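You operate a simulated robot arm through the tools that you are given. There is no shell and no other tool. Be economical: measure what you need, move in short steps, check, and stop when the job is done.

Carry out the task below with a simulated robot arm. There is one attempt and no reset: what you move stays moved.

TASK
Curve the cap's peak in the shaper, open the slide block again and lay the cap on the grey pad.
Fine: keep the block shut till the curve shows.
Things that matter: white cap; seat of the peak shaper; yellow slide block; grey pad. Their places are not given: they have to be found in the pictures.

Only the result counts: the job must be done as asked and must still hold three seconds after the hand-in. Knocking over, shifting, dropping, spilling or breaking anything else fails it. A push-on lid holds only when it is set on centred and level and pressed home; a screw cap is set on level and turned clockwise until tight.

THE ROBOT
A 5-joint arm with a two-finger parallel gripper, fixed in place. Base frame: the origin is at the foot of the arm, x ahead of it, y to its left, z up; the work surface is at about z = 0. Readings come in mm, degrees, newtons and seconds.
With the tool pointing down near the work surface it reaches from about 260 to 600 mm from the base axis. Its first joint turns from -66.0 to 66.0 degrees. The tool tilts only in the upright plane through the base axis and itself; it spins freely about its own axis. Payload 1.57 kg.
The TCP is the grasp point between the finger pads, 30 mm short of the fingertips. In the tool frame z runs along the fingers and y along their closing line. The gripper opens to 80 mm. The fingers are 17 mm wide and 12 mm thick; the gripper's body (40 by 82 mm) begins 80 mm behind the TCP.
Orientation is that of the tool frame in the base frame, as [roll, pitch, yaw] about the fixed x, y, z axes, in that order (R = Rz(yaw) Ry(pitch) Rx(roll)). With the fingers straight down and closing along the base's y, the tool's x points along the base's -x, its y along +y and its z along -z.

THE INTERFACE
- The arm moves only by the tool drive_tool. Its argument "targets" is a list of rows, each a list of 7 numbers: the shift along the base's x, y, z in mm, then the turn, a rotation vector about the base's x, y, z in degrees, then the gripper command, from -1 (fully open) to 1 (shut), values between in proportion. In form: [[tx, ty, tz, wx, wy, wz, grip], ...]. A call has 1 to 10 rows; each row is the pose to reach, as a shift and turn from the pose commanded when the call began. Rows are played at 5 a second. More than 50 mm and 8.6 degrees between two rows, or a gripper value outside its range, and nothing of the call is played. A pose out of reach is approached as far as the arm can. The call stops where the force on the tool passes 40 N (or 10 N more than at its start, if that is more) or the arm is blocked; 0.2 s more then pass. Each finger travels about 153 mm/s and halts on what it meets, pressing with about 34 N; the grip force reading is that of the motor and also rises with nothing between the fingers. The clock runs only during rows and for 0.2 s after the last one: add rows that repeat a pose to give the fingers time. The reply holds the time, the measured pose of the TCP, the force on the tool along the base axes, the opening and the grip force, in the units named above and with some noise.
- Cameras (640 x 400 px; columns grow to the right, rows downward): "scene" is fixed at [36.3, 386.4, 538.9]; the picture's right is [-0.80, -0.60, 0.00], its down [-0.26, 0.35, -0.90] and it looks along [0.54, -0.72, -0.43] (base axes); focal length 318 px, centre (320, 200). "wrist" rides on the gripper at [72, -7, -122] in the tool frame; the picture's right is [0.09, 1.00, 0.00], its down [-0.84, 0.08, -0.54] and it looks along [-0.54, 0.05, 0.84] (tool axes); focal length 238 px, centre (320, 200).
- grab_frame(camera): a new picture of that camera. The clock stands still meanwhile.
- measure_at(camera, pixels): for up to 12 pixels [column, row] of the newest picture of that camera ("zoom" is the newest enlarged one), the place [x, y, z] in the base frame of the surface seen there, good to about 3 mm. The clock stands still meanwhile.
- inspect(camera, box): a new picture of the part [left, top, right, bottom] of that camera's present view, enlarged. The clock stands still meanwhile.
- hand_in(): hands the job in; it is judged then, once.

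Work in short steps. Measure before you move; look again where a grasp or a placing could have gone wrong, and mend it. You have 80 turns and 34 pictures in all, those below and enlarged ones among them. Open the gripper and draw the arm clear of the work before you hand the job in, unless the task says otherwise; then end with one line.

The tools are called after "Emit:" by a JSON object that holds its "api" and its "payload". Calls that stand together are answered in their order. drive_tool: Moves the arm, as the interface text tells. Its arguments: {"type":"object","properties":{"targets":{"type":"array"}},"required":["targets"]} The other tools are called the same way: grab_frame (camera) takes a picture; measure_at (camera, pixels) gives the place of the surface under pixels of a picture; inspect (camera, box) takes an enlarged picture of a part of a camera's view; hand_in () hands the job in.

At the start:

```text
time: 0.0
tool_pos: [349.0, -164.7, 332.0]
orientation: [180.0, 0.0, 179.9]
ft_force: [-0.9, -0.4, -0.1]
gripper_width: 80.2
grip_force: 0.0
```

scene: 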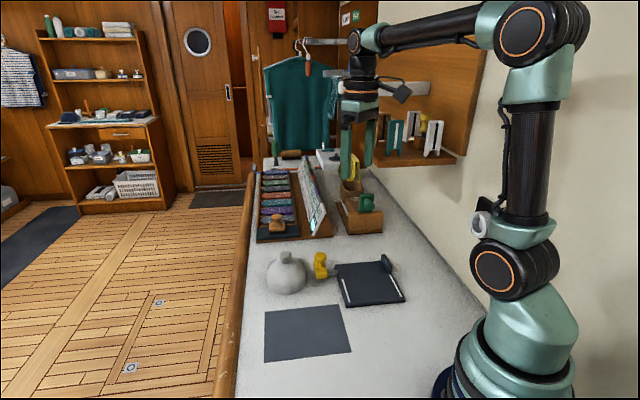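
wrist: 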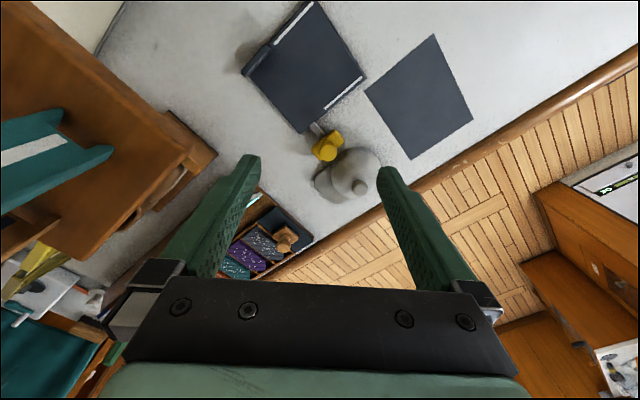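

The scene shows a white round object (285,272), a yellow piece (320,265), a dark plate (370,283) and a grey pad (307,332). I enlarge both views to understand them.

Emit:
{"api": "inspect", "payload": {"camera": "scene", "box": [240, 220, 420, 370]}}

Emit:
{"api": "inspect", "payload": {"camera": "wrist", "box": [220, 0, 500, 220]}}

```text
2.67 times, centred on (330, 295) of scene
```

zoom: 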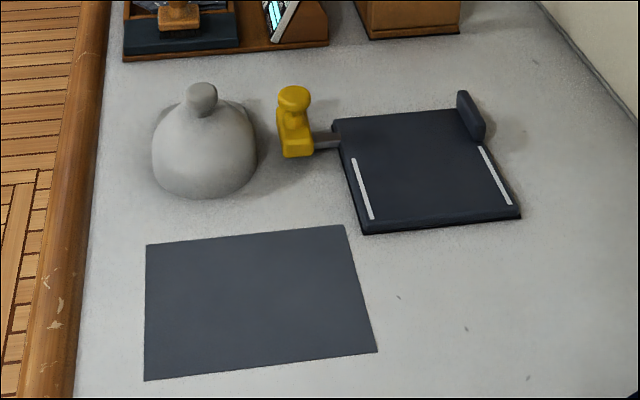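

```text
1.82 times, centred on (360, 110) of wrist
```

zoom: 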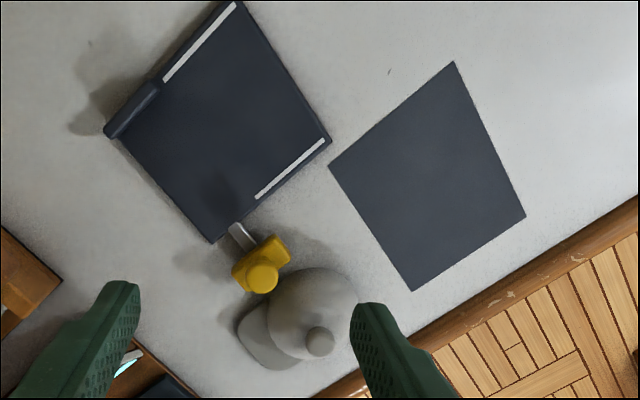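

The wrist zoom shows the cap (crown ~(310,310), knob (320,342), peak (265,345)), the yellow block (260,265), the fixed jaw (130,110) and the pad. I measure these points.

Emit:
{"api": "measure_at", "payload": {"camera": "zoom", "pixels": [[320, 342], [265, 350], [245, 325], [290, 366], [262, 276], [275, 248], [238, 232], [133, 110], [110, 132], [155, 88], [212, 240], [328, 140]]}}

Emit:
{"api": "measure_at", "payload": {"camera": "wrist", "pixels": [[433, 36], [367, 90], [411, 158], [472, 121], [320, 5], [260, 44], [325, 107], [360, 78], [341, 162], [352, 160], [347, 200], [300, 60]]}}

Emit:
{"api": "measure_at", "payload": {"camera": "scene", "pixels": [[286, 255], [285, 262], [272, 275], [285, 290], [305, 275], [320, 255], [320, 262], [320, 274], [385, 260], [388, 268], [340, 270], [371, 280]]}}

```text
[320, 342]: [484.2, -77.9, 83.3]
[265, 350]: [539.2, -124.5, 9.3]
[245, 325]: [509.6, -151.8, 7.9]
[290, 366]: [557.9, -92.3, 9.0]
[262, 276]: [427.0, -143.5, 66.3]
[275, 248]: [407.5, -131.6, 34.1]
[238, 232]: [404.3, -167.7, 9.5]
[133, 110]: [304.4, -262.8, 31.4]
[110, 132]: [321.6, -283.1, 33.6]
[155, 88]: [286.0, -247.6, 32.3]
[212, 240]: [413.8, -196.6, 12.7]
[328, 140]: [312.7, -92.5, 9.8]
```

```text
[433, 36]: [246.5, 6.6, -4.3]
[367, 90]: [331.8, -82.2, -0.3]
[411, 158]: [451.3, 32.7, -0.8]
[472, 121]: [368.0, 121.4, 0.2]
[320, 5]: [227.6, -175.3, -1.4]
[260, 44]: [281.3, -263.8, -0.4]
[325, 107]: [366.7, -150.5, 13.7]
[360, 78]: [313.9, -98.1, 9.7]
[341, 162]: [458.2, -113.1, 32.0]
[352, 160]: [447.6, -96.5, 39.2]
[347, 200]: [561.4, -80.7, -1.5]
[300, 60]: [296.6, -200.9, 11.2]
```

```text
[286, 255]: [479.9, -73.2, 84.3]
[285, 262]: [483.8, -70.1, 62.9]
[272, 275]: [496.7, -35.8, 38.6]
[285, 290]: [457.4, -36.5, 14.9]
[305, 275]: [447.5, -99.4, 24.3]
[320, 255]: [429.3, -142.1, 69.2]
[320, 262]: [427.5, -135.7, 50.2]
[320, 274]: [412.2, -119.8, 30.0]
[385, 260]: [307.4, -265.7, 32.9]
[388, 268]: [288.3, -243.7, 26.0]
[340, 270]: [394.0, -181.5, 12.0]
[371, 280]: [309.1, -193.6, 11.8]
```

The peak already points along about (0.7,-0.7), the same way the jaw lies beyond the white marks. I take tight zooms on the shaper and cap for detail.

Emit:
{"api": "inspect", "payload": {"camera": "scene", "box": [310, 245, 410, 308]}}

Emit:
{"api": "inspect", "payload": {"camera": "wrist", "box": [300, 115, 400, 215]}}

```text
6.35 times, centred on (360, 276) of scene
```

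zoom: 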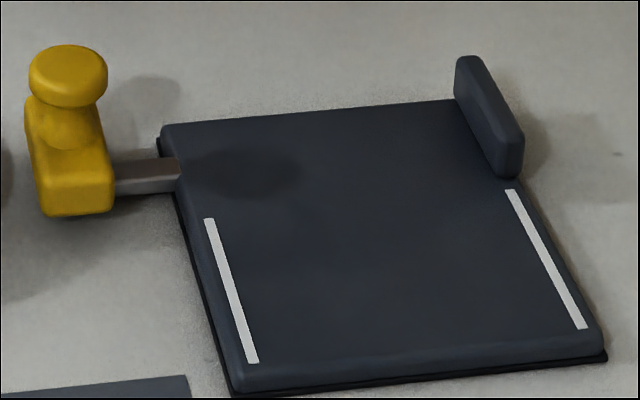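

```text
4.00 times, centred on (350, 165) of wrist
```

zoom: 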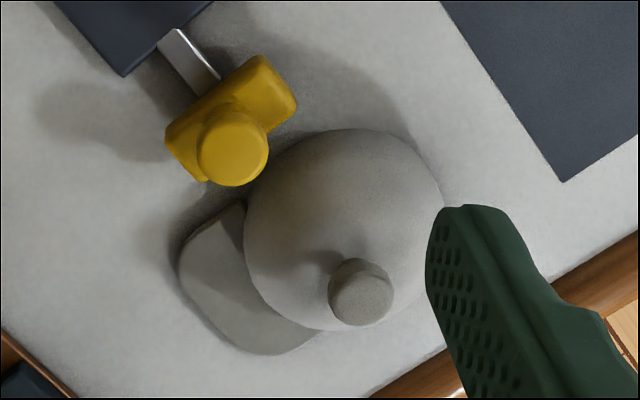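

Now I measure details: cap outline in the wrist zoom, and white marks, jaw and plate corners in the scene picture.

Emit:
{"api": "measure_at", "payload": {"camera": "zoom", "pixels": [[190, 250], [290, 345], [235, 325], [205, 295], [360, 290], [340, 240], [245, 200], [240, 140], [200, 130], [265, 75], [285, 110], [178, 140]]}}

Emit:
{"api": "measure_at", "payload": {"camera": "scene", "pixels": [[342.7, 279.5], [349.2, 301], [390.2, 275], [401.2, 295.5], [388.5, 271], [382, 260], [383.5, 254.5], [391, 266], [336.5, 265], [347.5, 304.5], [403.5, 298], [332, 272.5]]}}

```text
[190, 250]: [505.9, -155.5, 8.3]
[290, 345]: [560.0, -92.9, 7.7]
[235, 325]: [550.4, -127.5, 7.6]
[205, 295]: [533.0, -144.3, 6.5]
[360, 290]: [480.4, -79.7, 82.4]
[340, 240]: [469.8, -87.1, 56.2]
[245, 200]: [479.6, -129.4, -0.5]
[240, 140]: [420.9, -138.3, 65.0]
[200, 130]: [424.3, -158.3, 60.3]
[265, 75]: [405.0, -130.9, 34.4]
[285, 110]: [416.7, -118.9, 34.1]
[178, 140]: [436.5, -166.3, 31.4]
```

```text
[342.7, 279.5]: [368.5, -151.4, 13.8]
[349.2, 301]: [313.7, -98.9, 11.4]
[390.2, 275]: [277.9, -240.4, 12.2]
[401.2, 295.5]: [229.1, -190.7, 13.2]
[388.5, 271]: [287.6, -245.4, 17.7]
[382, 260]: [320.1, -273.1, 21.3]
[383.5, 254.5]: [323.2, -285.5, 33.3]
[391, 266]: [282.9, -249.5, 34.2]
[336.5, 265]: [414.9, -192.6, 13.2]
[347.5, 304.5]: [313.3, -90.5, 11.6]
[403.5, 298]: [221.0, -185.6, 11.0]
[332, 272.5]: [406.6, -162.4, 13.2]
```

Frame axes: A=(-0.707,-0.707) (block→jaw), P=(0.707,-0.707) (peak direction). Cap knob is at about (483,-77), z 60–84; seat crown centre target is about A=-90, P=331. I move above the knob with the tool turned +45° so the fingers close along P.

Emit:
{"api": "drive_tool", "payload": {"targets": [[22, 15, -22, 0, 0, 7.5, -1], [45, 29, -44, 0, 0, 15, -1], [67, 44, -66, 0, 0, 22.5, -1], [90, 59, -88, 0, 0, 30, -1], [112, 73, -110, 0, 0, 37.5, -1], [134, 88, -132, 0, 0, 45, -1], [134, 88, -132, 0, 0, 45, -1]]}}

Emit:
{"api": "grab_frame", "payload": {"camera": "wrist"}}

```text
time: 1.6
tool_pos: [485.4, -73.7, 198.4]
orientation: [-180.0, 0.0, -134.8]
ft_force: [0.7, 0.2, -0.3]
gripper_width: 80.1
grip_force: 0.0
```

```text
27 pictures are left
```

wrist: 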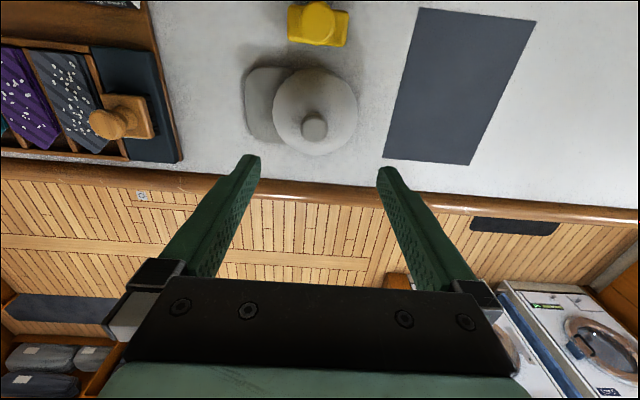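

The cap is seen with knob at (314,125). I measure the knob and peak for orientation.

Emit:
{"api": "measure_at", "payload": {"camera": "wrist", "pixels": [[314, 128], [304, 128], [325, 128], [314, 118], [314, 137], [252, 75], [252, 130], [248, 100], [275, 110], [356, 110], [315, 72], [315, 152]]}}

Emit:
{"api": "inspect", "payload": {"camera": "wrist", "box": [230, 50, 390, 170]}}

```text
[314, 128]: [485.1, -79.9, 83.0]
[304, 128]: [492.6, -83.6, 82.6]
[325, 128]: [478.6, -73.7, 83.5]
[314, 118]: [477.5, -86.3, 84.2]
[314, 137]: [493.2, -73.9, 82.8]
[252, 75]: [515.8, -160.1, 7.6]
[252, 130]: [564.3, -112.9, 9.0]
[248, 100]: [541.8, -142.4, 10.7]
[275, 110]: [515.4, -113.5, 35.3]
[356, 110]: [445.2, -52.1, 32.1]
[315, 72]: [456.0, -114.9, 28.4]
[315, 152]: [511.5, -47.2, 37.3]
```

```text
3.33 times, centred on (310, 110) of wrist
```

zoom: 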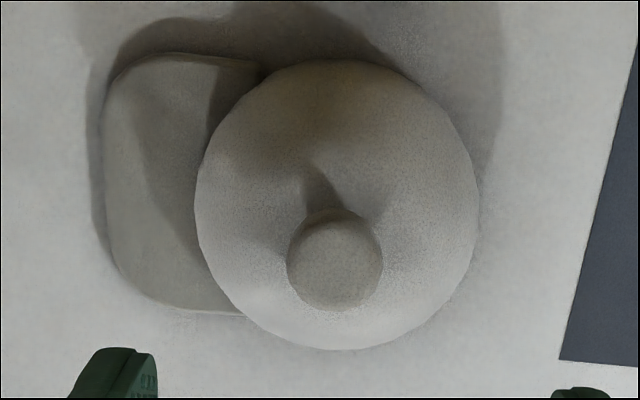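

Knob centre ≈ (485,-79), radius ~11, dome top ~60. I descend in two stages, first halfway, to read the pose.

Emit:
{"api": "drive_tool", "payload": {"targets": [[1, -3, -35, 0, 0, 0, -1], [1, -3, -60, 0, 0, 0, -1], [1, -3, -60, 0, 0, 0, -1]]}}

```text
time: 2.4
tool_pos: [484.2, -78.1, 139.1]
orientation: [-180.0, 0.1, -134.9]
ft_force: [1.1, -0.5, -0.2]
gripper_width: 80.2
grip_force: 0.1
```

Well centred at (484,-78). I descend to TCP z≈95 and close on the knob.

Emit:
{"api": "drive_tool", "payload": {"targets": [[0.5, -0.8, -25, 0, 0, 0, -1], [0.5, -0.8, -44, 0, 0, 0, -1], [0.5, -0.8, -44, 0, 0, 0, -1], [0.5, -0.8, -44, 0, 0, 0, 0], [0.5, -0.8, -44, 0, 0, 0, 1], [0.5, -0.8, -44, 0, 0, 0, 1]]}}

Emit:
{"api": "inspect", "payload": {"camera": "scene", "box": [240, 210, 400, 310]}}

```text
time: 3.8
tool_pos: [484.1, -80.1, 95.8]
orientation: [180.0, 0.0, -135.1]
ft_force: [0.0, 0.0, 0.0]
gripper_width: 28.6
grip_force: 34.1
```

```text
4.00 times, centred on (320, 260) of scene
```

zoom: 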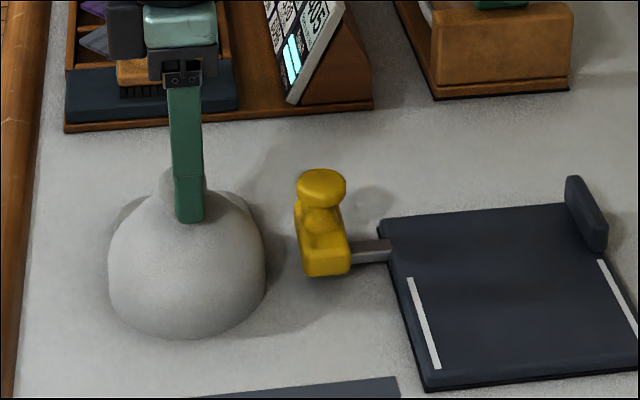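

The knob is held (28.6 mm). I lift 95 mm and check.

Emit:
{"api": "drive_tool", "payload": {"targets": [[0, 0, 15, 0, 0, 0, 1], [0, 0, 40, 0, 0, 0, 1], [0, 0, 70, 0, 0, 0, 1], [0, 0, 95, 0, 0, 0, 1], [0, 0, 95, 0, 0, 0, 1]]}}

Emit:
{"api": "inspect", "payload": {"camera": "scene", "box": [220, 170, 420, 295]}}

```text
time: 5.0
tool_pos: [483.0, -80.4, 190.6]
orientation: [180.0, 0.0, -134.9]
ft_force: [0.2, -0.6, -0.6]
gripper_width: 28.5
grip_force: 33.9
```

```text
3.20 times, centred on (320, 232) of scene
```

zoom: 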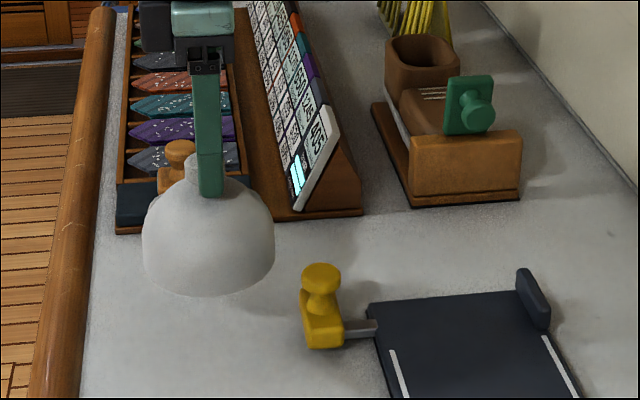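

Cap lifted and level. I carry it over the seat: delta ≈ (-186,-91), bottom about 95 mm high.

Emit:
{"api": "drive_tool", "payload": {"targets": [[-31, -15, 0, 0, 0, 0, 1], [-62, -30, 0, 0, 0, 0, 1], [-93, -45, 0, 0, 0, 0, 1], [-124, -60, 0, 0, 0, 0, 1], [-155, -75, 0, 0, 0, 0, 1], [-186, -91, 0, 0, 0, 0, 1], [-186, -91, 0, 0, 0, 0, 1], [-186, -91, -30, 0, 0, 0, 1], [-186, -91, -55, 0, 0, 0, 1], [-186, -91, -55, 0, 0, 0, 1]]}}

Emit:
{"api": "inspect", "payload": {"camera": "scene", "box": [290, 200, 450, 310]}}

Emit:
{"api": "grab_frame", "payload": {"camera": "wrist"}}

```text
time: 7.2
tool_pos: [299.2, -172.2, 135.7]
orientation: [180.0, 0.0, -135.1]
ft_force: [0.7, -0.7, -0.9]
gripper_width: 28.6
grip_force: 34.1
```

```text
3.64 times, centred on (370, 255) of scene
```

zoom: 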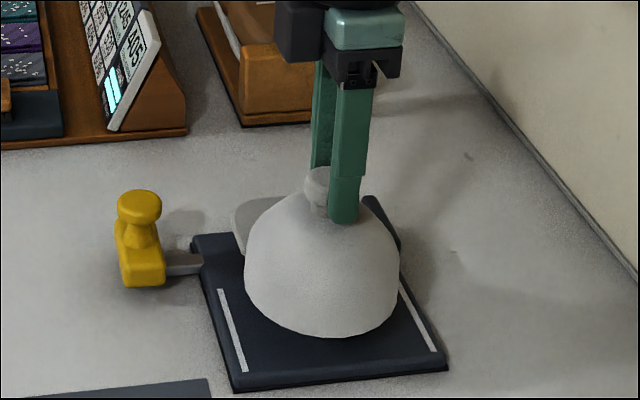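

```text
22 pictures are left
```

wrist: 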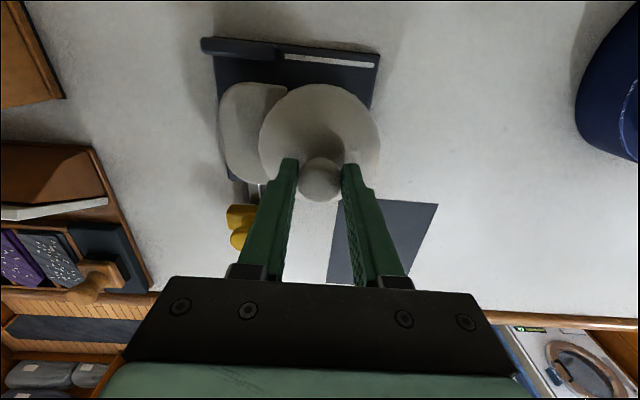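

Cap hovers over the seat, bottom about 40 mm. I check where peak edges lie with the wrist picture: (228,130) tip, (255,90), (250,178).

Emit:
{"api": "measure_at", "payload": {"camera": "wrist", "pixels": [[225, 130], [260, 88], [250, 178], [232, 100], [235, 165], [240, 45], [285, 50], [370, 60], [208, 44]]}}

```text
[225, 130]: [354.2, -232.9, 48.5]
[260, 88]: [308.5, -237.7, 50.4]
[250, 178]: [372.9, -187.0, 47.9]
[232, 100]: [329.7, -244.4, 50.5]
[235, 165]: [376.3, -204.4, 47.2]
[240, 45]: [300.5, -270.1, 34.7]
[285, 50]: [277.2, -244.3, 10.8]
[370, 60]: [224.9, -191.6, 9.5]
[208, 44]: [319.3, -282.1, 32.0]
```

Peak mid A≈-91, tip P≈415, crown at A≈-90, P≈333: lined up. I lower onto the seat with a careful end.

Emit:
{"api": "drive_tool", "payload": {"targets": [[0, 0, -15, 0, 0, 0, 1], [0, 0, -24, 0, 0, 0, 1], [0, 0, -26, 0, 0, 0, 1], [0, 0, -28, 0, 0, 0, 1], [0, 0, -28, 0, 0, 0, 1]]}}

```text
time: 8.4
tool_pos: [299.6, -171.9, 107.1]
orientation: [-180.0, 0.1, -135.0]
ft_force: [0.4, 0.4, -1.0]
gripper_width: 28.3
grip_force: 33.9
```

No contact force yet; I go 2 mm lower in small steps.

Emit:
{"api": "drive_tool", "payload": {"targets": [[0, 0, -1, 0, 0, 0, 1], [0, 0, -1.5, 0, 0, 0, 1], [0, 0, -1.5, 0, 0, 0, 1]]}}

Emit:
{"api": "inspect", "payload": {"camera": "scene", "box": [290, 210, 420, 310]}}

```text
time: 9.2
tool_pos: [299.6, -171.2, 107.1]
orientation: [-179.9, 0.0, -135.0]
ft_force: [-3.4, 5.2, 26.9]
gripper_width: 28.3
grip_force: 34.2
```

```text
4.00 times, centred on (355, 260) of scene
```

zoom: 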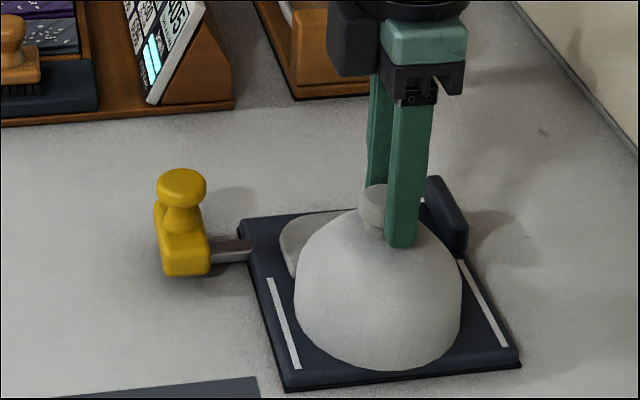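

Seated with 27 N of contact. I ease off, open and rise.

Emit:
{"api": "drive_tool", "payload": {"targets": [[0, 0, 1.3, 0, 0, 0, 1], [0, 0, 1.3, 0, 0, 0, 0], [0, 0, 1.3, 0, 0, 0, -1], [0, 0, 1.3, 0, 0, 0, -1], [0, 0, 25, 0, 0, 0, -1], [0, 0, 55, 0, 0, 0, -1], [0, 0, 55, 0, 0, 0, -1]]}}

Emit:
{"api": "grab_frame", "payload": {"camera": "wrist"}}

```text
time: 10.8
tool_pos: [297.8, -171.7, 161.5]
orientation: [180.0, -0.1, -134.9]
ft_force: [0.0, 0.5, 0.1]
gripper_width: 80.1
grip_force: 0.1
```

```text
20 pictures are left
```

wrist: 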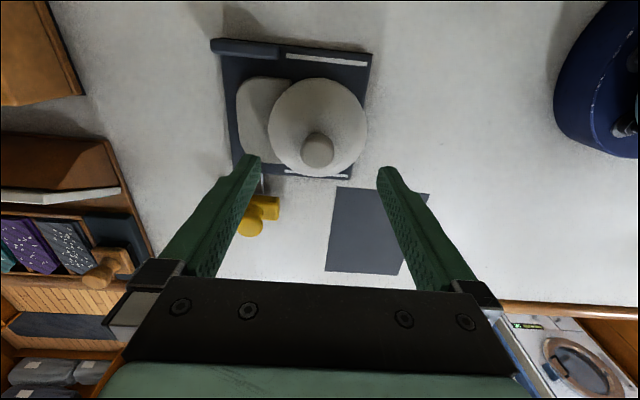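

The cap sits on the seat, peak toward the jaw's gap. Next I move above the yellow knob near (426,-144).

Emit:
{"api": "drive_tool", "payload": {"targets": [[32, 7, 0, 0, 0, 0, -1], [64, 14, 0, 0, 0, 0, -1], [96, 21, 0, 0, 0, 0, -1], [127, 28, 0, 0, 0, 0, -1], [127, 28, 0, 0, 0, 0, -1]]}}

Emit:
{"api": "grab_frame", "payload": {"camera": "wrist"}}

```text
time: 12.0
tool_pos: [424.3, -143.6, 159.9]
orientation: [-179.9, 0.0, -135.1]
ft_force: [-0.2, 0.5, 0.1]
gripper_width: 79.8
grip_force: 0.0
```

```text
19 pictures are left
```

wrist: 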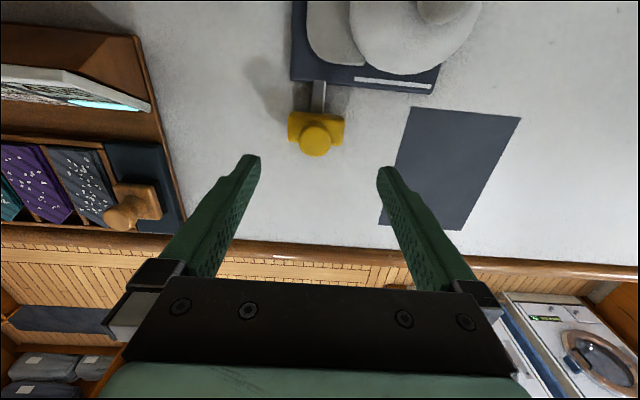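

I measure the yellow knob around (315,140) for its centre.

Emit:
{"api": "measure_at", "payload": {"camera": "wrist", "pixels": [[315, 140], [302, 140], [328, 140], [315, 128], [315, 152], [292, 120], [340, 122], [318, 97]]}}

```text
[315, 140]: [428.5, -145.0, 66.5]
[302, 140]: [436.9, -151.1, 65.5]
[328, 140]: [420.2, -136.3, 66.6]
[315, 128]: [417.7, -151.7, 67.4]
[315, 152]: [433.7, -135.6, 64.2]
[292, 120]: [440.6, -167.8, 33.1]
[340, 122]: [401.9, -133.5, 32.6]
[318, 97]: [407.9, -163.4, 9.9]
```

Knob centre ≈ (427,-144.5), top 67. I descend to TCP z≈74 and close.

Emit:
{"api": "drive_tool", "payload": {"targets": [[2, -1, -30, 0, 0, 0, -1], [2, -1, -60, 0, 0, 0, -1], [2, -1, -86, 0, 0, 0, -1], [2, -1, -86, 0, 0, 0, -1], [2, -1, -86, 0, 0, 0, 0], [2, -1, -86, 0, 0, 0, 1], [2, -1, -86, 0, 0, 0, 1]]}}

Emit:
{"api": "inspect", "payload": {"camera": "scene", "box": [280, 200, 420, 310]}}

```text
time: 13.6
tool_pos: [427.8, -144.2, 75.3]
orientation: [-180.0, -0.1, -135.0]
ft_force: [1.9, -2.5, -0.4]
gripper_width: 30.6
grip_force: 33.5
```

```text
3.64 times, centred on (350, 255) of scene
```

zoom: 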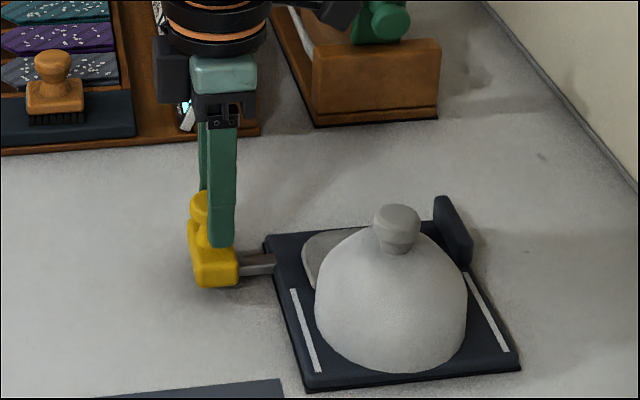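

Knob held. I slide the block 40 mm toward the jaw along (-0.707,-0.707), watching force.

Emit:
{"api": "drive_tool", "payload": {"targets": [[-7, -7, 0, 0, 0, 0, 1], [-14, -14, 0, 0, 0, 0, 1], [-21, -21, 0, 0, 0, 0, 1], [-28, -28, 0, 0, 0, 0, 1], [-28, -28, 0, 0, 0, 0, 1]]}}

```text
time: 14.8
tool_pos: [399.9, -173.6, 75.3]
orientation: [180.0, 0.0, -135.1]
ft_force: [2.3, -1.5, 0.0]
gripper_width: 31.0
grip_force: 34.3
```

Slides freely. Another ~20 mm in small steps.

Emit:
{"api": "drive_tool", "payload": {"targets": [[-5, -5, 0, 0, 0, 0, 1], [-10, -10, 0, 0, 0, 0, 1], [-14, -14, 0, 0, 0, 0, 1], [-14, -14, 0, 0, 0, 0, 1]]}}

Emit:
{"api": "inspect", "payload": {"camera": "scene", "box": [280, 200, 420, 310]}}

Emit:
{"api": "grab_frame", "payload": {"camera": "wrist"}}

```text
time: 15.8
tool_pos: [384.4, -187.0, 76.2]
orientation: [-180.0, 0.0, -135.1]
ft_force: [3.5, -0.4, 0.1]
gripper_width: 30.6
grip_force: 34.3
```

```text
3.64 times, centred on (350, 255) of scene
```

zoom: 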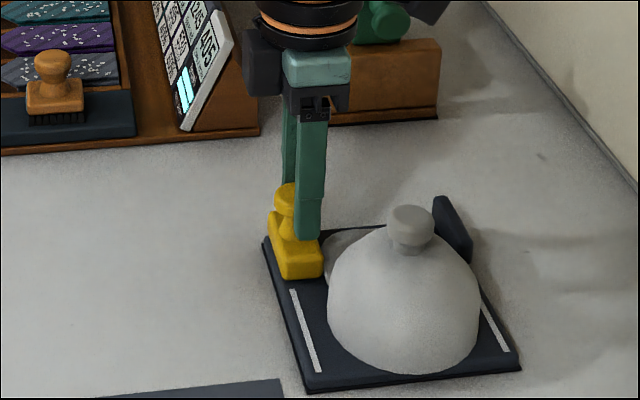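

```text
16 pictures are left
```

wrist: 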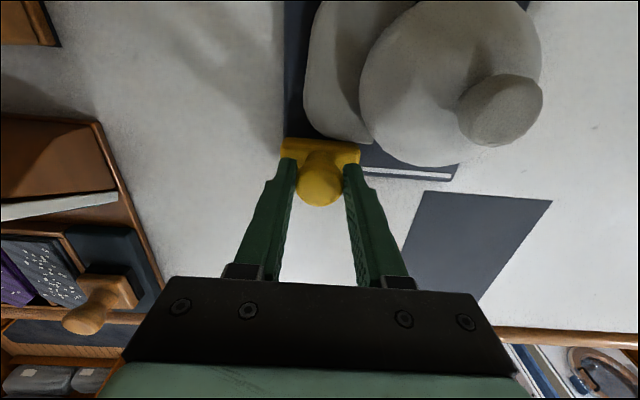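

The block touches the peak and the cap has shifted about 8 mm toward the jaw. I measure knob and peak to check rotation.

Emit:
{"api": "measure_at", "payload": {"camera": "wrist", "pixels": [[498, 100], [306, 90], [318, 30], [312, 115], [345, 132], [325, 150], [420, 172]]}}

Emit:
{"api": "measure_at", "payload": {"camera": "zoom", "pixels": [[410, 212], [335, 245], [440, 220], [320, 255], [405, 330]]}}

```text
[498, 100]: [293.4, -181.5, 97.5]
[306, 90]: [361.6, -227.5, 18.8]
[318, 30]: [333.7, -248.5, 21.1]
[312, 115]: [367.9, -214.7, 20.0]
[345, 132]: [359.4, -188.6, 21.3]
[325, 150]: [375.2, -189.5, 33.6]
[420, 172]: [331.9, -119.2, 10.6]
```

```text
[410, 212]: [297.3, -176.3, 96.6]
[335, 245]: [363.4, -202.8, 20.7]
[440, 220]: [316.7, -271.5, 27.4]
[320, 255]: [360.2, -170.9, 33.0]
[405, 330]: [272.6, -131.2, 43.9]
```

No rotation; cap is at A≈-82, peak in the jaw's range. I keep pushing slowly, 12 mm more.

Emit:
{"api": "drive_tool", "payload": {"targets": [[-2, -2, 0, 0, 0, 0, 1], [-4, -4, 0, 0, 0, 0, 1], [-6, -6, 0, 0, 0, 0, 1], [-8, -8, 0, 0, 0, 0, 1], [-8, -8, 0, 0, 0, 0, 1]]}}

Emit:
{"api": "grab_frame", "payload": {"camera": "wrist"}}

```text
time: 17.0
tool_pos: [377.4, -194.0, 74.9]
orientation: [-179.9, 0.1, -135.1]
ft_force: [8.0, 4.1, 3.7]
gripper_width: 30.8
grip_force: 33.3
```

```text
15 pictures are left
```

wrist: 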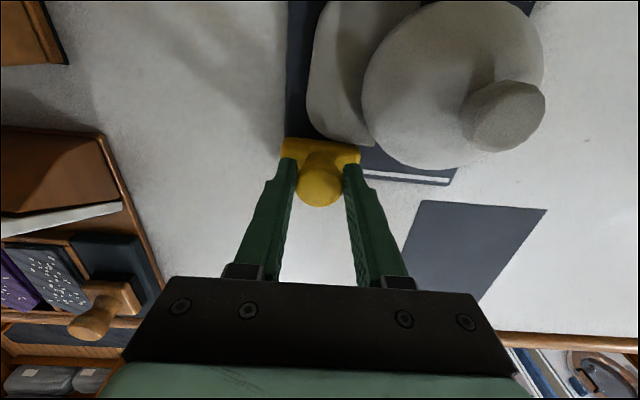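

Force ~8 N, still sliding together. I push on in small steps.

Emit:
{"api": "drive_tool", "payload": {"targets": [[-1.5, -1.5, 0, 0, 0, 0, 1], [-3, -3, 0, 0, 0, 0, 1], [-4.5, -4.5, 0, 0, 0, 0, 1], [-6, -6, 0, 0, 0, 0, 1], [-6, -6, 0, 0, 0, 0, 1]]}}

Emit:
{"api": "inspect", "payload": {"camera": "scene", "box": [310, 200, 430, 310]}}

```text
time: 18.2
tool_pos: [371.5, -200.0, 74.7]
orientation: [-179.8, 0.0, -135.1]
ft_force: [14.5, 7.3, 3.8]
gripper_width: 30.5
grip_force: 34.2
```

```text
3.64 times, centred on (370, 255) of scene
```

zoom: 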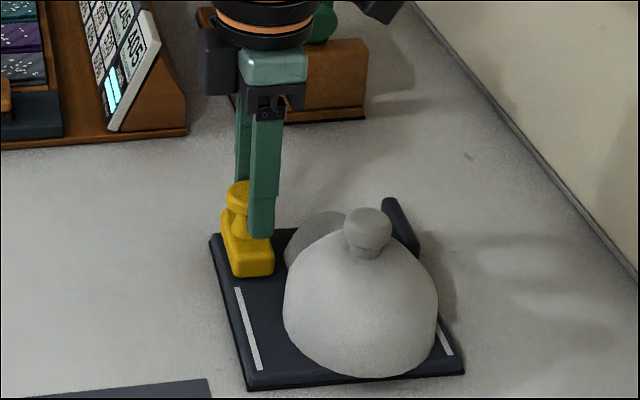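

The peak appears to be starting to bow; force 16 N. I push on 6–8 mm more.

Emit:
{"api": "drive_tool", "payload": {"targets": [[-1.5, -1.5, 0, 0, 0, 0, 1], [-3, -3, 0, 0, 0, 0, 1], [-4.5, -4.5, 0, 0, 0, 0, 1], [-6, -6, 0, 0, 0, 0, 1], [-6, -6, 0, 0, 0, 0, 1]]}}

Emit:
{"api": "grab_frame", "payload": {"camera": "wrist"}}

```text
time: 19.4
tool_pos: [363.4, -206.4, 73.8]
orientation: [179.8, 0.0, -135.0]
ft_force: [5.3, 0.2, 0.1]
gripper_width: 30.5
grip_force: 34.0
```

```text
13 pictures are left
```

wrist: 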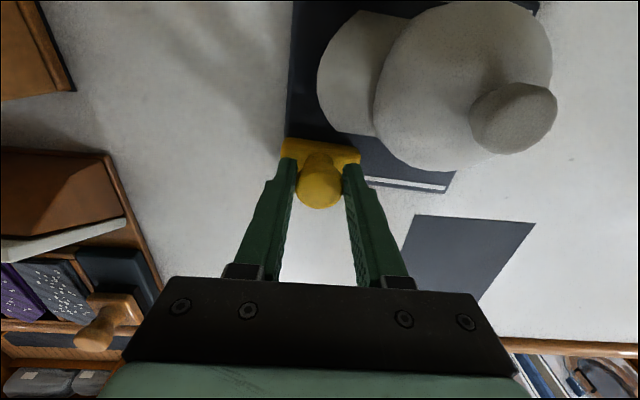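

The peak looks narrower and bowed, force fell. I measure the profile and look from the scene.

Emit:
{"api": "measure_at", "payload": {"camera": "wrist", "pixels": [[355, 130], [328, 120], [318, 75], [330, 40], [355, 15], [345, 75], [350, 100], [350, 45], [512, 115], [320, 150]]}}

Emit:
{"api": "inspect", "payload": {"camera": "scene", "box": [340, 235, 410, 285]}}

```text
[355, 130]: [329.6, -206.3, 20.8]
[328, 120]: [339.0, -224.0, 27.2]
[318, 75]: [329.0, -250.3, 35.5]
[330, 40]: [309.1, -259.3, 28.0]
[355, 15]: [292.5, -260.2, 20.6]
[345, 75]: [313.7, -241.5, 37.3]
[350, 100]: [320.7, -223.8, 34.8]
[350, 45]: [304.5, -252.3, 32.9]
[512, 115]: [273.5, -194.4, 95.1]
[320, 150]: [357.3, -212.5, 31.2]
```

```text
8.00 times, centred on (375, 260) of scene
```

zoom: 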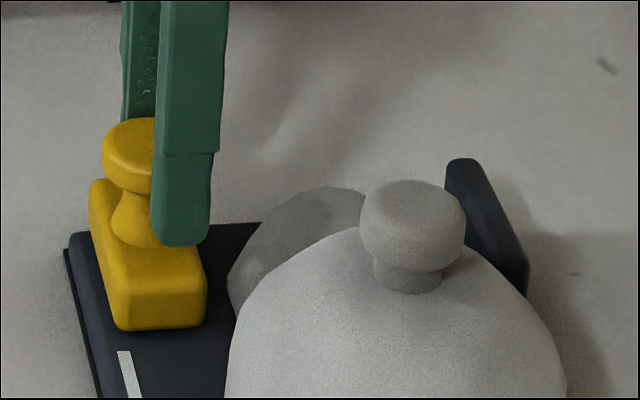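

The curve shows: middle z≈37, edges z≈20. I hold the block shut here for 2 s and measure again.

Emit:
{"api": "drive_tool", "payload": {"targets": [[0, 0, 0, 0, 0, 0, 1], [0, 0, 0, 0, 0, 0, 1], [0, 0, 0, 0, 0, 0, 1], [0, 0, 0, 0, 0, 0, 1], [0, 0, 0, 0, 0, 0, 1], [0, 0, 0, 0, 0, 0, 1], [0, 0, 0, 0, 0, 0, 1], [0, 0, 0, 0, 0, 0, 1], [0, 0, 0, 0, 0, 0, 1], [0, 0, 0, 0, 0, 0, 1]]}}

Emit:
{"api": "grab_frame", "payload": {"camera": "wrist"}}

Emit:
{"api": "measure_at", "payload": {"camera": "wrist", "pixels": [[355, 130], [328, 120], [318, 75], [330, 40], [355, 15], [345, 75], [350, 100], [350, 45], [512, 115], [320, 150]]}}

```text
time: 21.6
tool_pos: [366.0, -206.0, 75.3]
orientation: [179.9, 0.0, -135.0]
ft_force: [-2.1, 1.5, 0.2]
gripper_width: 30.6
grip_force: 33.6
```

```text
11 pictures are left
```

wrist: 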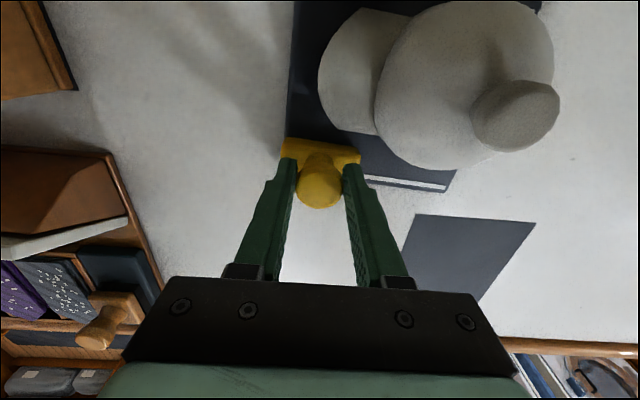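

```text
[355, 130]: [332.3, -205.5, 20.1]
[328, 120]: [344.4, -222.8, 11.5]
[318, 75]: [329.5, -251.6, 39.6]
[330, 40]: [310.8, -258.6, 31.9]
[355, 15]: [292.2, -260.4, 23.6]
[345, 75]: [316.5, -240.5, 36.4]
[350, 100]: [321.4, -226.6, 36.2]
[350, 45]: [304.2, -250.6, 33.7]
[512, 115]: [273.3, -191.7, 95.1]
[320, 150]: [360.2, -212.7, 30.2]
```

The curve is stable and free of the block (force ~0). I slide the block back open to its starting place (+62,+62).

Emit:
{"api": "drive_tool", "payload": {"targets": [[8, 8, 0, 0, 0, 0, 1], [17, 17, 0, 0, 0, 0, 1], [26, 26, 0, 0, 0, 0, 1], [35, 35, 0, 0, 0, 0, 1], [44, 44, 0, 0, 0, 0, 1], [53, 53, 0, 0, 0, 0, 1], [59, 59, 0, 0, 0, 0, 1], [62, 62, 0, 0, 0, 0, 1], [62, 62, 0, 0, 0, 0, 1]]}}

Emit:
{"api": "inspect", "payload": {"camera": "scene", "box": [280, 200, 420, 310]}}

```text
time: 23.6
tool_pos: [427.1, -144.0, 73.8]
orientation: [179.9, -0.1, -135.1]
ft_force: [-12.5, -4.0, 5.0]
gripper_width: 30.5
grip_force: 34.1
```

```text
3.64 times, centred on (350, 255) of scene
```

zoom: 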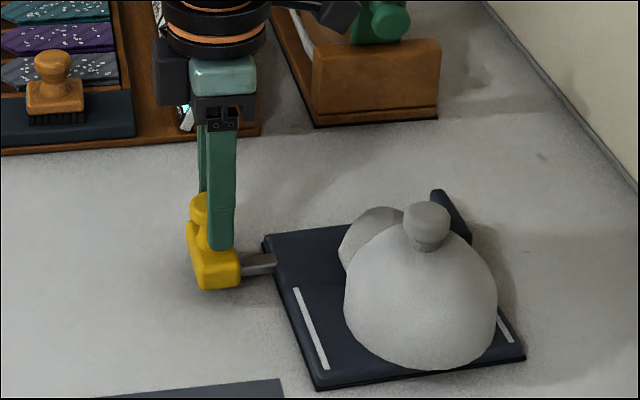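

Block is open, but the shaper's front corner seems to have turned a few pixels in the pushing. I release the knob, rise, and measure the plate.

Emit:
{"api": "drive_tool", "payload": {"targets": [[-1, -1, 0, 0, 0, 0, 1], [-1, -1, 0, 0, 0, 0, 0], [-1, -1, 0, 0, 0, 0, -1], [-1, -1, 0, 0, 0, 0, -1], [-1, -1, 30, 0, 0, 0, -1], [-1, -1, 65, 0, 0, 0, -1], [-1, -1, 105, 0, 0, 0, -1], [-1, -1, 105, 0, 0, 0, -1]]}}

Emit:
{"api": "inspect", "payload": {"camera": "scene", "box": [310, 245, 410, 308]}}

```text
time: 25.4
tool_pos: [426.6, -146.3, 179.5]
orientation: [-180.0, 0.0, -134.9]
ft_force: [-0.2, -0.9, -0.3]
gripper_width: 80.2
grip_force: 0.0
```

```text
6.35 times, centred on (360, 276) of scene
```

zoom: 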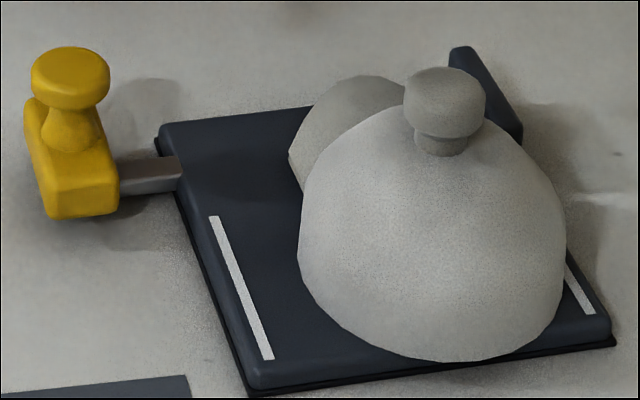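

The shaper turned only ~3° (≤5 mm), block fully open; the peak is curved. Now I measure the knob (443,85) and cap for the grasp.

Emit:
{"api": "measure_at", "payload": {"camera": "zoom", "pixels": [[443, 80], [425, 85], [465, 85], [444, 110], [213, 218], [268, 357], [350, 90], [300, 170], [435, 300]]}}

Emit:
{"api": "drive_tool", "payload": {"targets": [[-30, -10, 10, 0, 0, 0, -1], [-60, -20, 10, 0, 0, 0, -1], [-90, -30, 10, 0, 0, 0, -1], [-120, -38, 10, 0, 0, 0, -1], [-150, -44, 10, 0, 0, 0, -1], [-150, -44, 10, 0, 0, 0, -1]]}}

Emit:
{"api": "grab_frame", "payload": {"camera": "wrist"}}

```text
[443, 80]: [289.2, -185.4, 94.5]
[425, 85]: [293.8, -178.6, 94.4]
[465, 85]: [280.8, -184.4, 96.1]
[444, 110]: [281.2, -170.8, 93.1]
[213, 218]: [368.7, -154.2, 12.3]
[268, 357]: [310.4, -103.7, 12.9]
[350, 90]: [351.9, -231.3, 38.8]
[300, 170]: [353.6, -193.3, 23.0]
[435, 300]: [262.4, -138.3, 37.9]
```

```text
time: 26.8
tool_pos: [275.7, -189.3, 189.3]
orientation: [-180.0, 0.0, -135.0]
ft_force: [0.3, -0.1, 0.5]
gripper_width: 79.7
grip_force: 0.1
```

```text
8 pictures are left
```

wrist: 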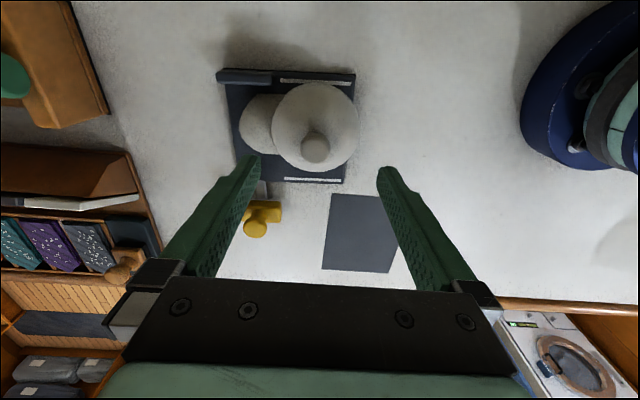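

Knob at (317,148) in the wrist view; I measure it here and the pad corners too.

Emit:
{"api": "measure_at", "payload": {"camera": "wrist", "pixels": [[317, 150], [306, 150], [328, 150], [317, 140], [317, 159], [243, 125], [332, 195], [394, 195], [389, 271], [324, 268]]}}

```text
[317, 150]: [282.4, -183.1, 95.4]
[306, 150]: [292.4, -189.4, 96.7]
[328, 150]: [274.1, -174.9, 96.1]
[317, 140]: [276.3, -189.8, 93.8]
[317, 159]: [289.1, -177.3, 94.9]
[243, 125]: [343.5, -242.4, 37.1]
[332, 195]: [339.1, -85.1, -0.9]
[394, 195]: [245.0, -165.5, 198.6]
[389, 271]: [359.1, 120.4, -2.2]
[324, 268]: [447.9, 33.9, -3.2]
```

Knob centre ≈ (284,-182). Pad (164×123 mm) has its long side along A, so I'll turn the cap 90°. First grasp the knob at TCP z≈107.

Emit:
{"api": "drive_tool", "payload": {"targets": [[8, 7, -25, 0, 0, 0, -1], [8, 7, -55, 0, 0, 0, -1], [8, 7, -82, 0, 0, 0, -1], [8, 7, -82, 0, 0, 0, -1], [8, 7, -82, 0, 0, 0, 0], [8, 7, -82, 0, 0, 0, 1], [8, 7, -82, 0, 0, 0, 1]]}}

```text
time: 28.4
tool_pos: [284.8, -183.1, 106.4]
orientation: [180.0, 0.0, -135.0]
ft_force: [0.7, 0.9, -0.8]
gripper_width: 28.4
grip_force: 34.6
```

Knob gripped (28.4). I lift gently straight up by 90 mm, then check.

Emit:
{"api": "drive_tool", "payload": {"targets": [[0, 0, 8, 0, 0, 0, 1], [0, 0, 25, 0, 0, 0, 1], [0, 0, 50, 0, 0, 0, 1], [0, 0, 75, 0, 0, 0, 1], [0, 0, 90, 0, 0, 0, 1], [0, 0, 90, 0, 0, 0, 1]]}}

Emit:
{"api": "inspect", "payload": {"camera": "scene", "box": [290, 180, 450, 310]}}

```text
time: 29.8
tool_pos: [284.3, -182.1, 199.4]
orientation: [-180.0, -0.1, -135.0]
ft_force: [0.4, -0.3, 0.0]
gripper_width: 28.3
grip_force: 34.5
```

```text
3.08 times, centred on (370, 245) of scene
```

zoom: 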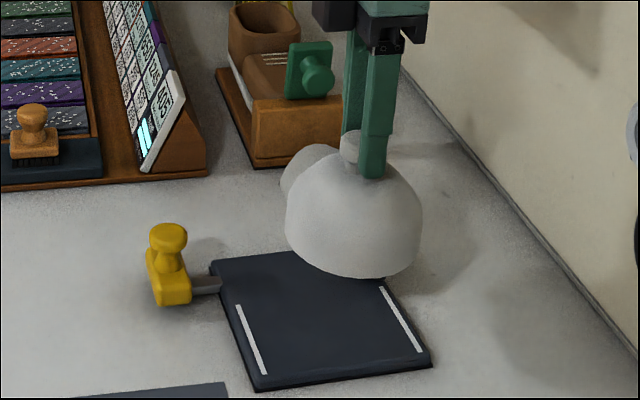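

Cap is lifted level with the curved peak. I carry it toward (335,5) while turning +90°, in two calls.

Emit:
{"api": "drive_tool", "payload": {"targets": [[5, 16, 0, 0, 0, 7.5, 1], [9, 32, 0, 0, 0, 15, 1], [13, 48, 0, 0, 0, 22.5, 1], [17, 63, 0, 0, 0, 30, 1], [21, 79, 0, 0, 0, 37.5, 1], [25, 94, 0, 0, 0, 45, 1], [25, 94, 0, 0, 0, 45, 1]]}}

Emit:
{"api": "drive_tool", "payload": {"targets": [[5, 16, 0, 0, 0, 7.5, 1], [9, 32, 0, 0, 0, 15, 1], [13, 48, 0, 0, 0, 22.5, 1], [17, 63, 0, 0, 0, 30, 1], [21, 79, 0, 0, 0, 37.5, 1], [26, 94, 0, 0, 0, 45, 1], [26, 94, 0, 0, 0, 45, 1]]}}

Emit:
{"api": "grab_frame", "payload": {"camera": "scene"}}

```text
time: 31.4
tool_pos: [311.5, -88.0, 197.0]
orientation: [180.0, 0.1, -89.9]
ft_force: [0.5, 0.0, -0.7]
gripper_width: 28.4
grip_force: 34.0
```

```text
time: 33.0
tool_pos: [337.3, 7.2, 197.5]
orientation: [-180.0, 0.0, -44.9]
ft_force: [0.1, 0.2, -0.9]
gripper_width: 28.5
grip_force: 34.0
```

```text
6 pictures are left
```

scene: 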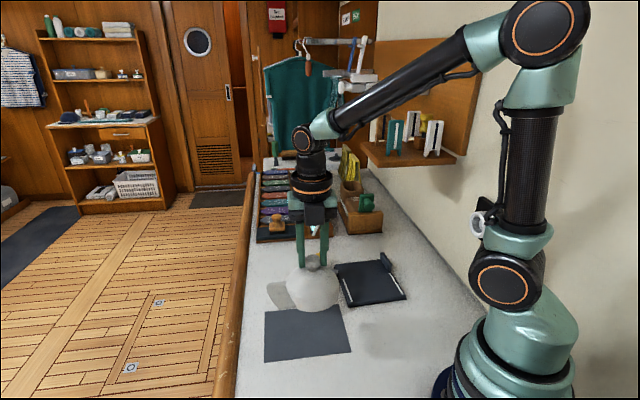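

Over the pad with the peak along its long side. I lower to about 97 mm.

Emit:
{"api": "drive_tool", "payload": {"targets": [[0, 0, -30, 0, 0, 0, 1], [0, 0, -60, 0, 0, 0, 1], [0, 0, -85, 0, 0, 0, 1], [0, 0, -97, 0, 0, 0, 1], [0, 0, -100, 0, 0, 0, 1], [0, 0, -100, 0, 0, 0, 1]]}}

Emit:
{"api": "inspect", "payload": {"camera": "scene", "box": [250, 230, 410, 370]}}

```text
time: 34.4
tool_pos: [335.9, 6.0, 96.3]
orientation: [-180.0, 0.1, -45.1]
ft_force: [0.5, 0.1, -0.8]
gripper_width: 28.4
grip_force: 34.4
```

```text
2.86 times, centred on (330, 300) of scene
```

zoom: 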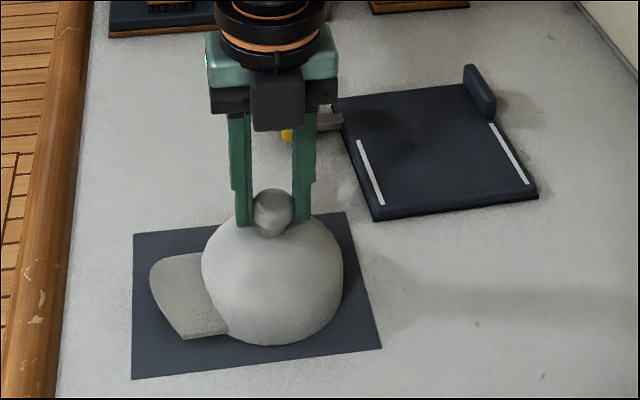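

The cap is within the pad outline. I lower until contact shows.

Emit:
{"api": "drive_tool", "payload": {"targets": [[0, 0, -0.7, 0, 0, 0, 1], [0, 0, -1.4, 0, 0, 0, 1], [0, 0, -1.4, 0, 0, 0, 1]]}}

```text
time: 35.2
tool_pos: [337.2, 5.9, 95.7]
orientation: [-179.9, 0.1, -45.0]
ft_force: [-0.5, 0.2, 0.7]
gripper_width: 28.5
grip_force: 33.9
```

Still nearly free; 1 mm more.

Emit:
{"api": "drive_tool", "payload": {"targets": [[0, 0, -0.6, 0, 0, 0, 1], [0, 0, -1.1, 0, 0, 0, 1], [0, 0, -1.1, 0, 0, 0, 1]]}}

```text
time: 36.0
tool_pos: [336.2, 5.8, 94.8]
orientation: [-179.9, -0.1, -45.0]
ft_force: [-0.3, 4.4, 8.9]
gripper_width: 28.5
grip_force: 33.7
```

Contact (~9 N). I open, rise straight and back the arm away.

Emit:
{"api": "drive_tool", "payload": {"targets": [[0, 0, 0.3, 0, 0, 0, 0], [0, 0, 0.3, 0, 0, 0, -1], [0, 0, 0.3, 0, 0, 0, -1], [0, 0, 25, 0, 0, 0, -1], [0, 0, 65, 0, 0, 0, -1], [0, 0, 110, 0, 0, 0, -1], [0, 0, 155, 0, 0, 0, -1], [0, 0, 200, 0, 0, 0, -1], [0, 0, 200, 0, 0, 0, -1]]}}

Emit:
{"api": "inspect", "payload": {"camera": "scene", "box": [250, 230, 410, 370]}}

```text
time: 38.0
tool_pos: [335.9, 6.2, 298.1]
orientation: [-179.9, 0.1, -45.0]
ft_force: [0.5, -1.0, -0.6]
gripper_width: 79.9
grip_force: 0.0
```

```text
2.86 times, centred on (330, 300) of scene
```

zoom: 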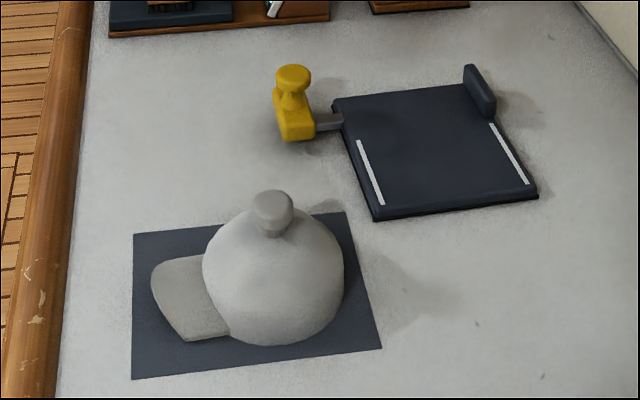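

Cap lies on the pad, block open. I check the peak's curve heights.

Emit:
{"api": "measure_at", "payload": {"camera": "zoom", "pixels": [[190, 334], [215, 332], [175, 305], [158, 282], [185, 285], [165, 265], [190, 258], [200, 310]]}}

```text
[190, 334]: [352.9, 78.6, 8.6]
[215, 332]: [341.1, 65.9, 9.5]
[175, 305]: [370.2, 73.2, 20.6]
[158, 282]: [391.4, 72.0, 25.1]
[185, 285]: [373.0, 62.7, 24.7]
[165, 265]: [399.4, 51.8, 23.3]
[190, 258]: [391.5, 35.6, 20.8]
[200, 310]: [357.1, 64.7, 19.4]
```

The curve holds: middle about 25 mm and the near edge about 9 mm. The cap is centred on the pad, the block is open and the arm is clear, so I hand in.

Emit:
{"api": "hand_in", "payload": {}}

```text
The job is handed in.
```

The peak is curved, the yellow block is open again and the cap lies on the grey pad; the shaper itself turned about 3° (up to 5 mm) while I pushed the block.
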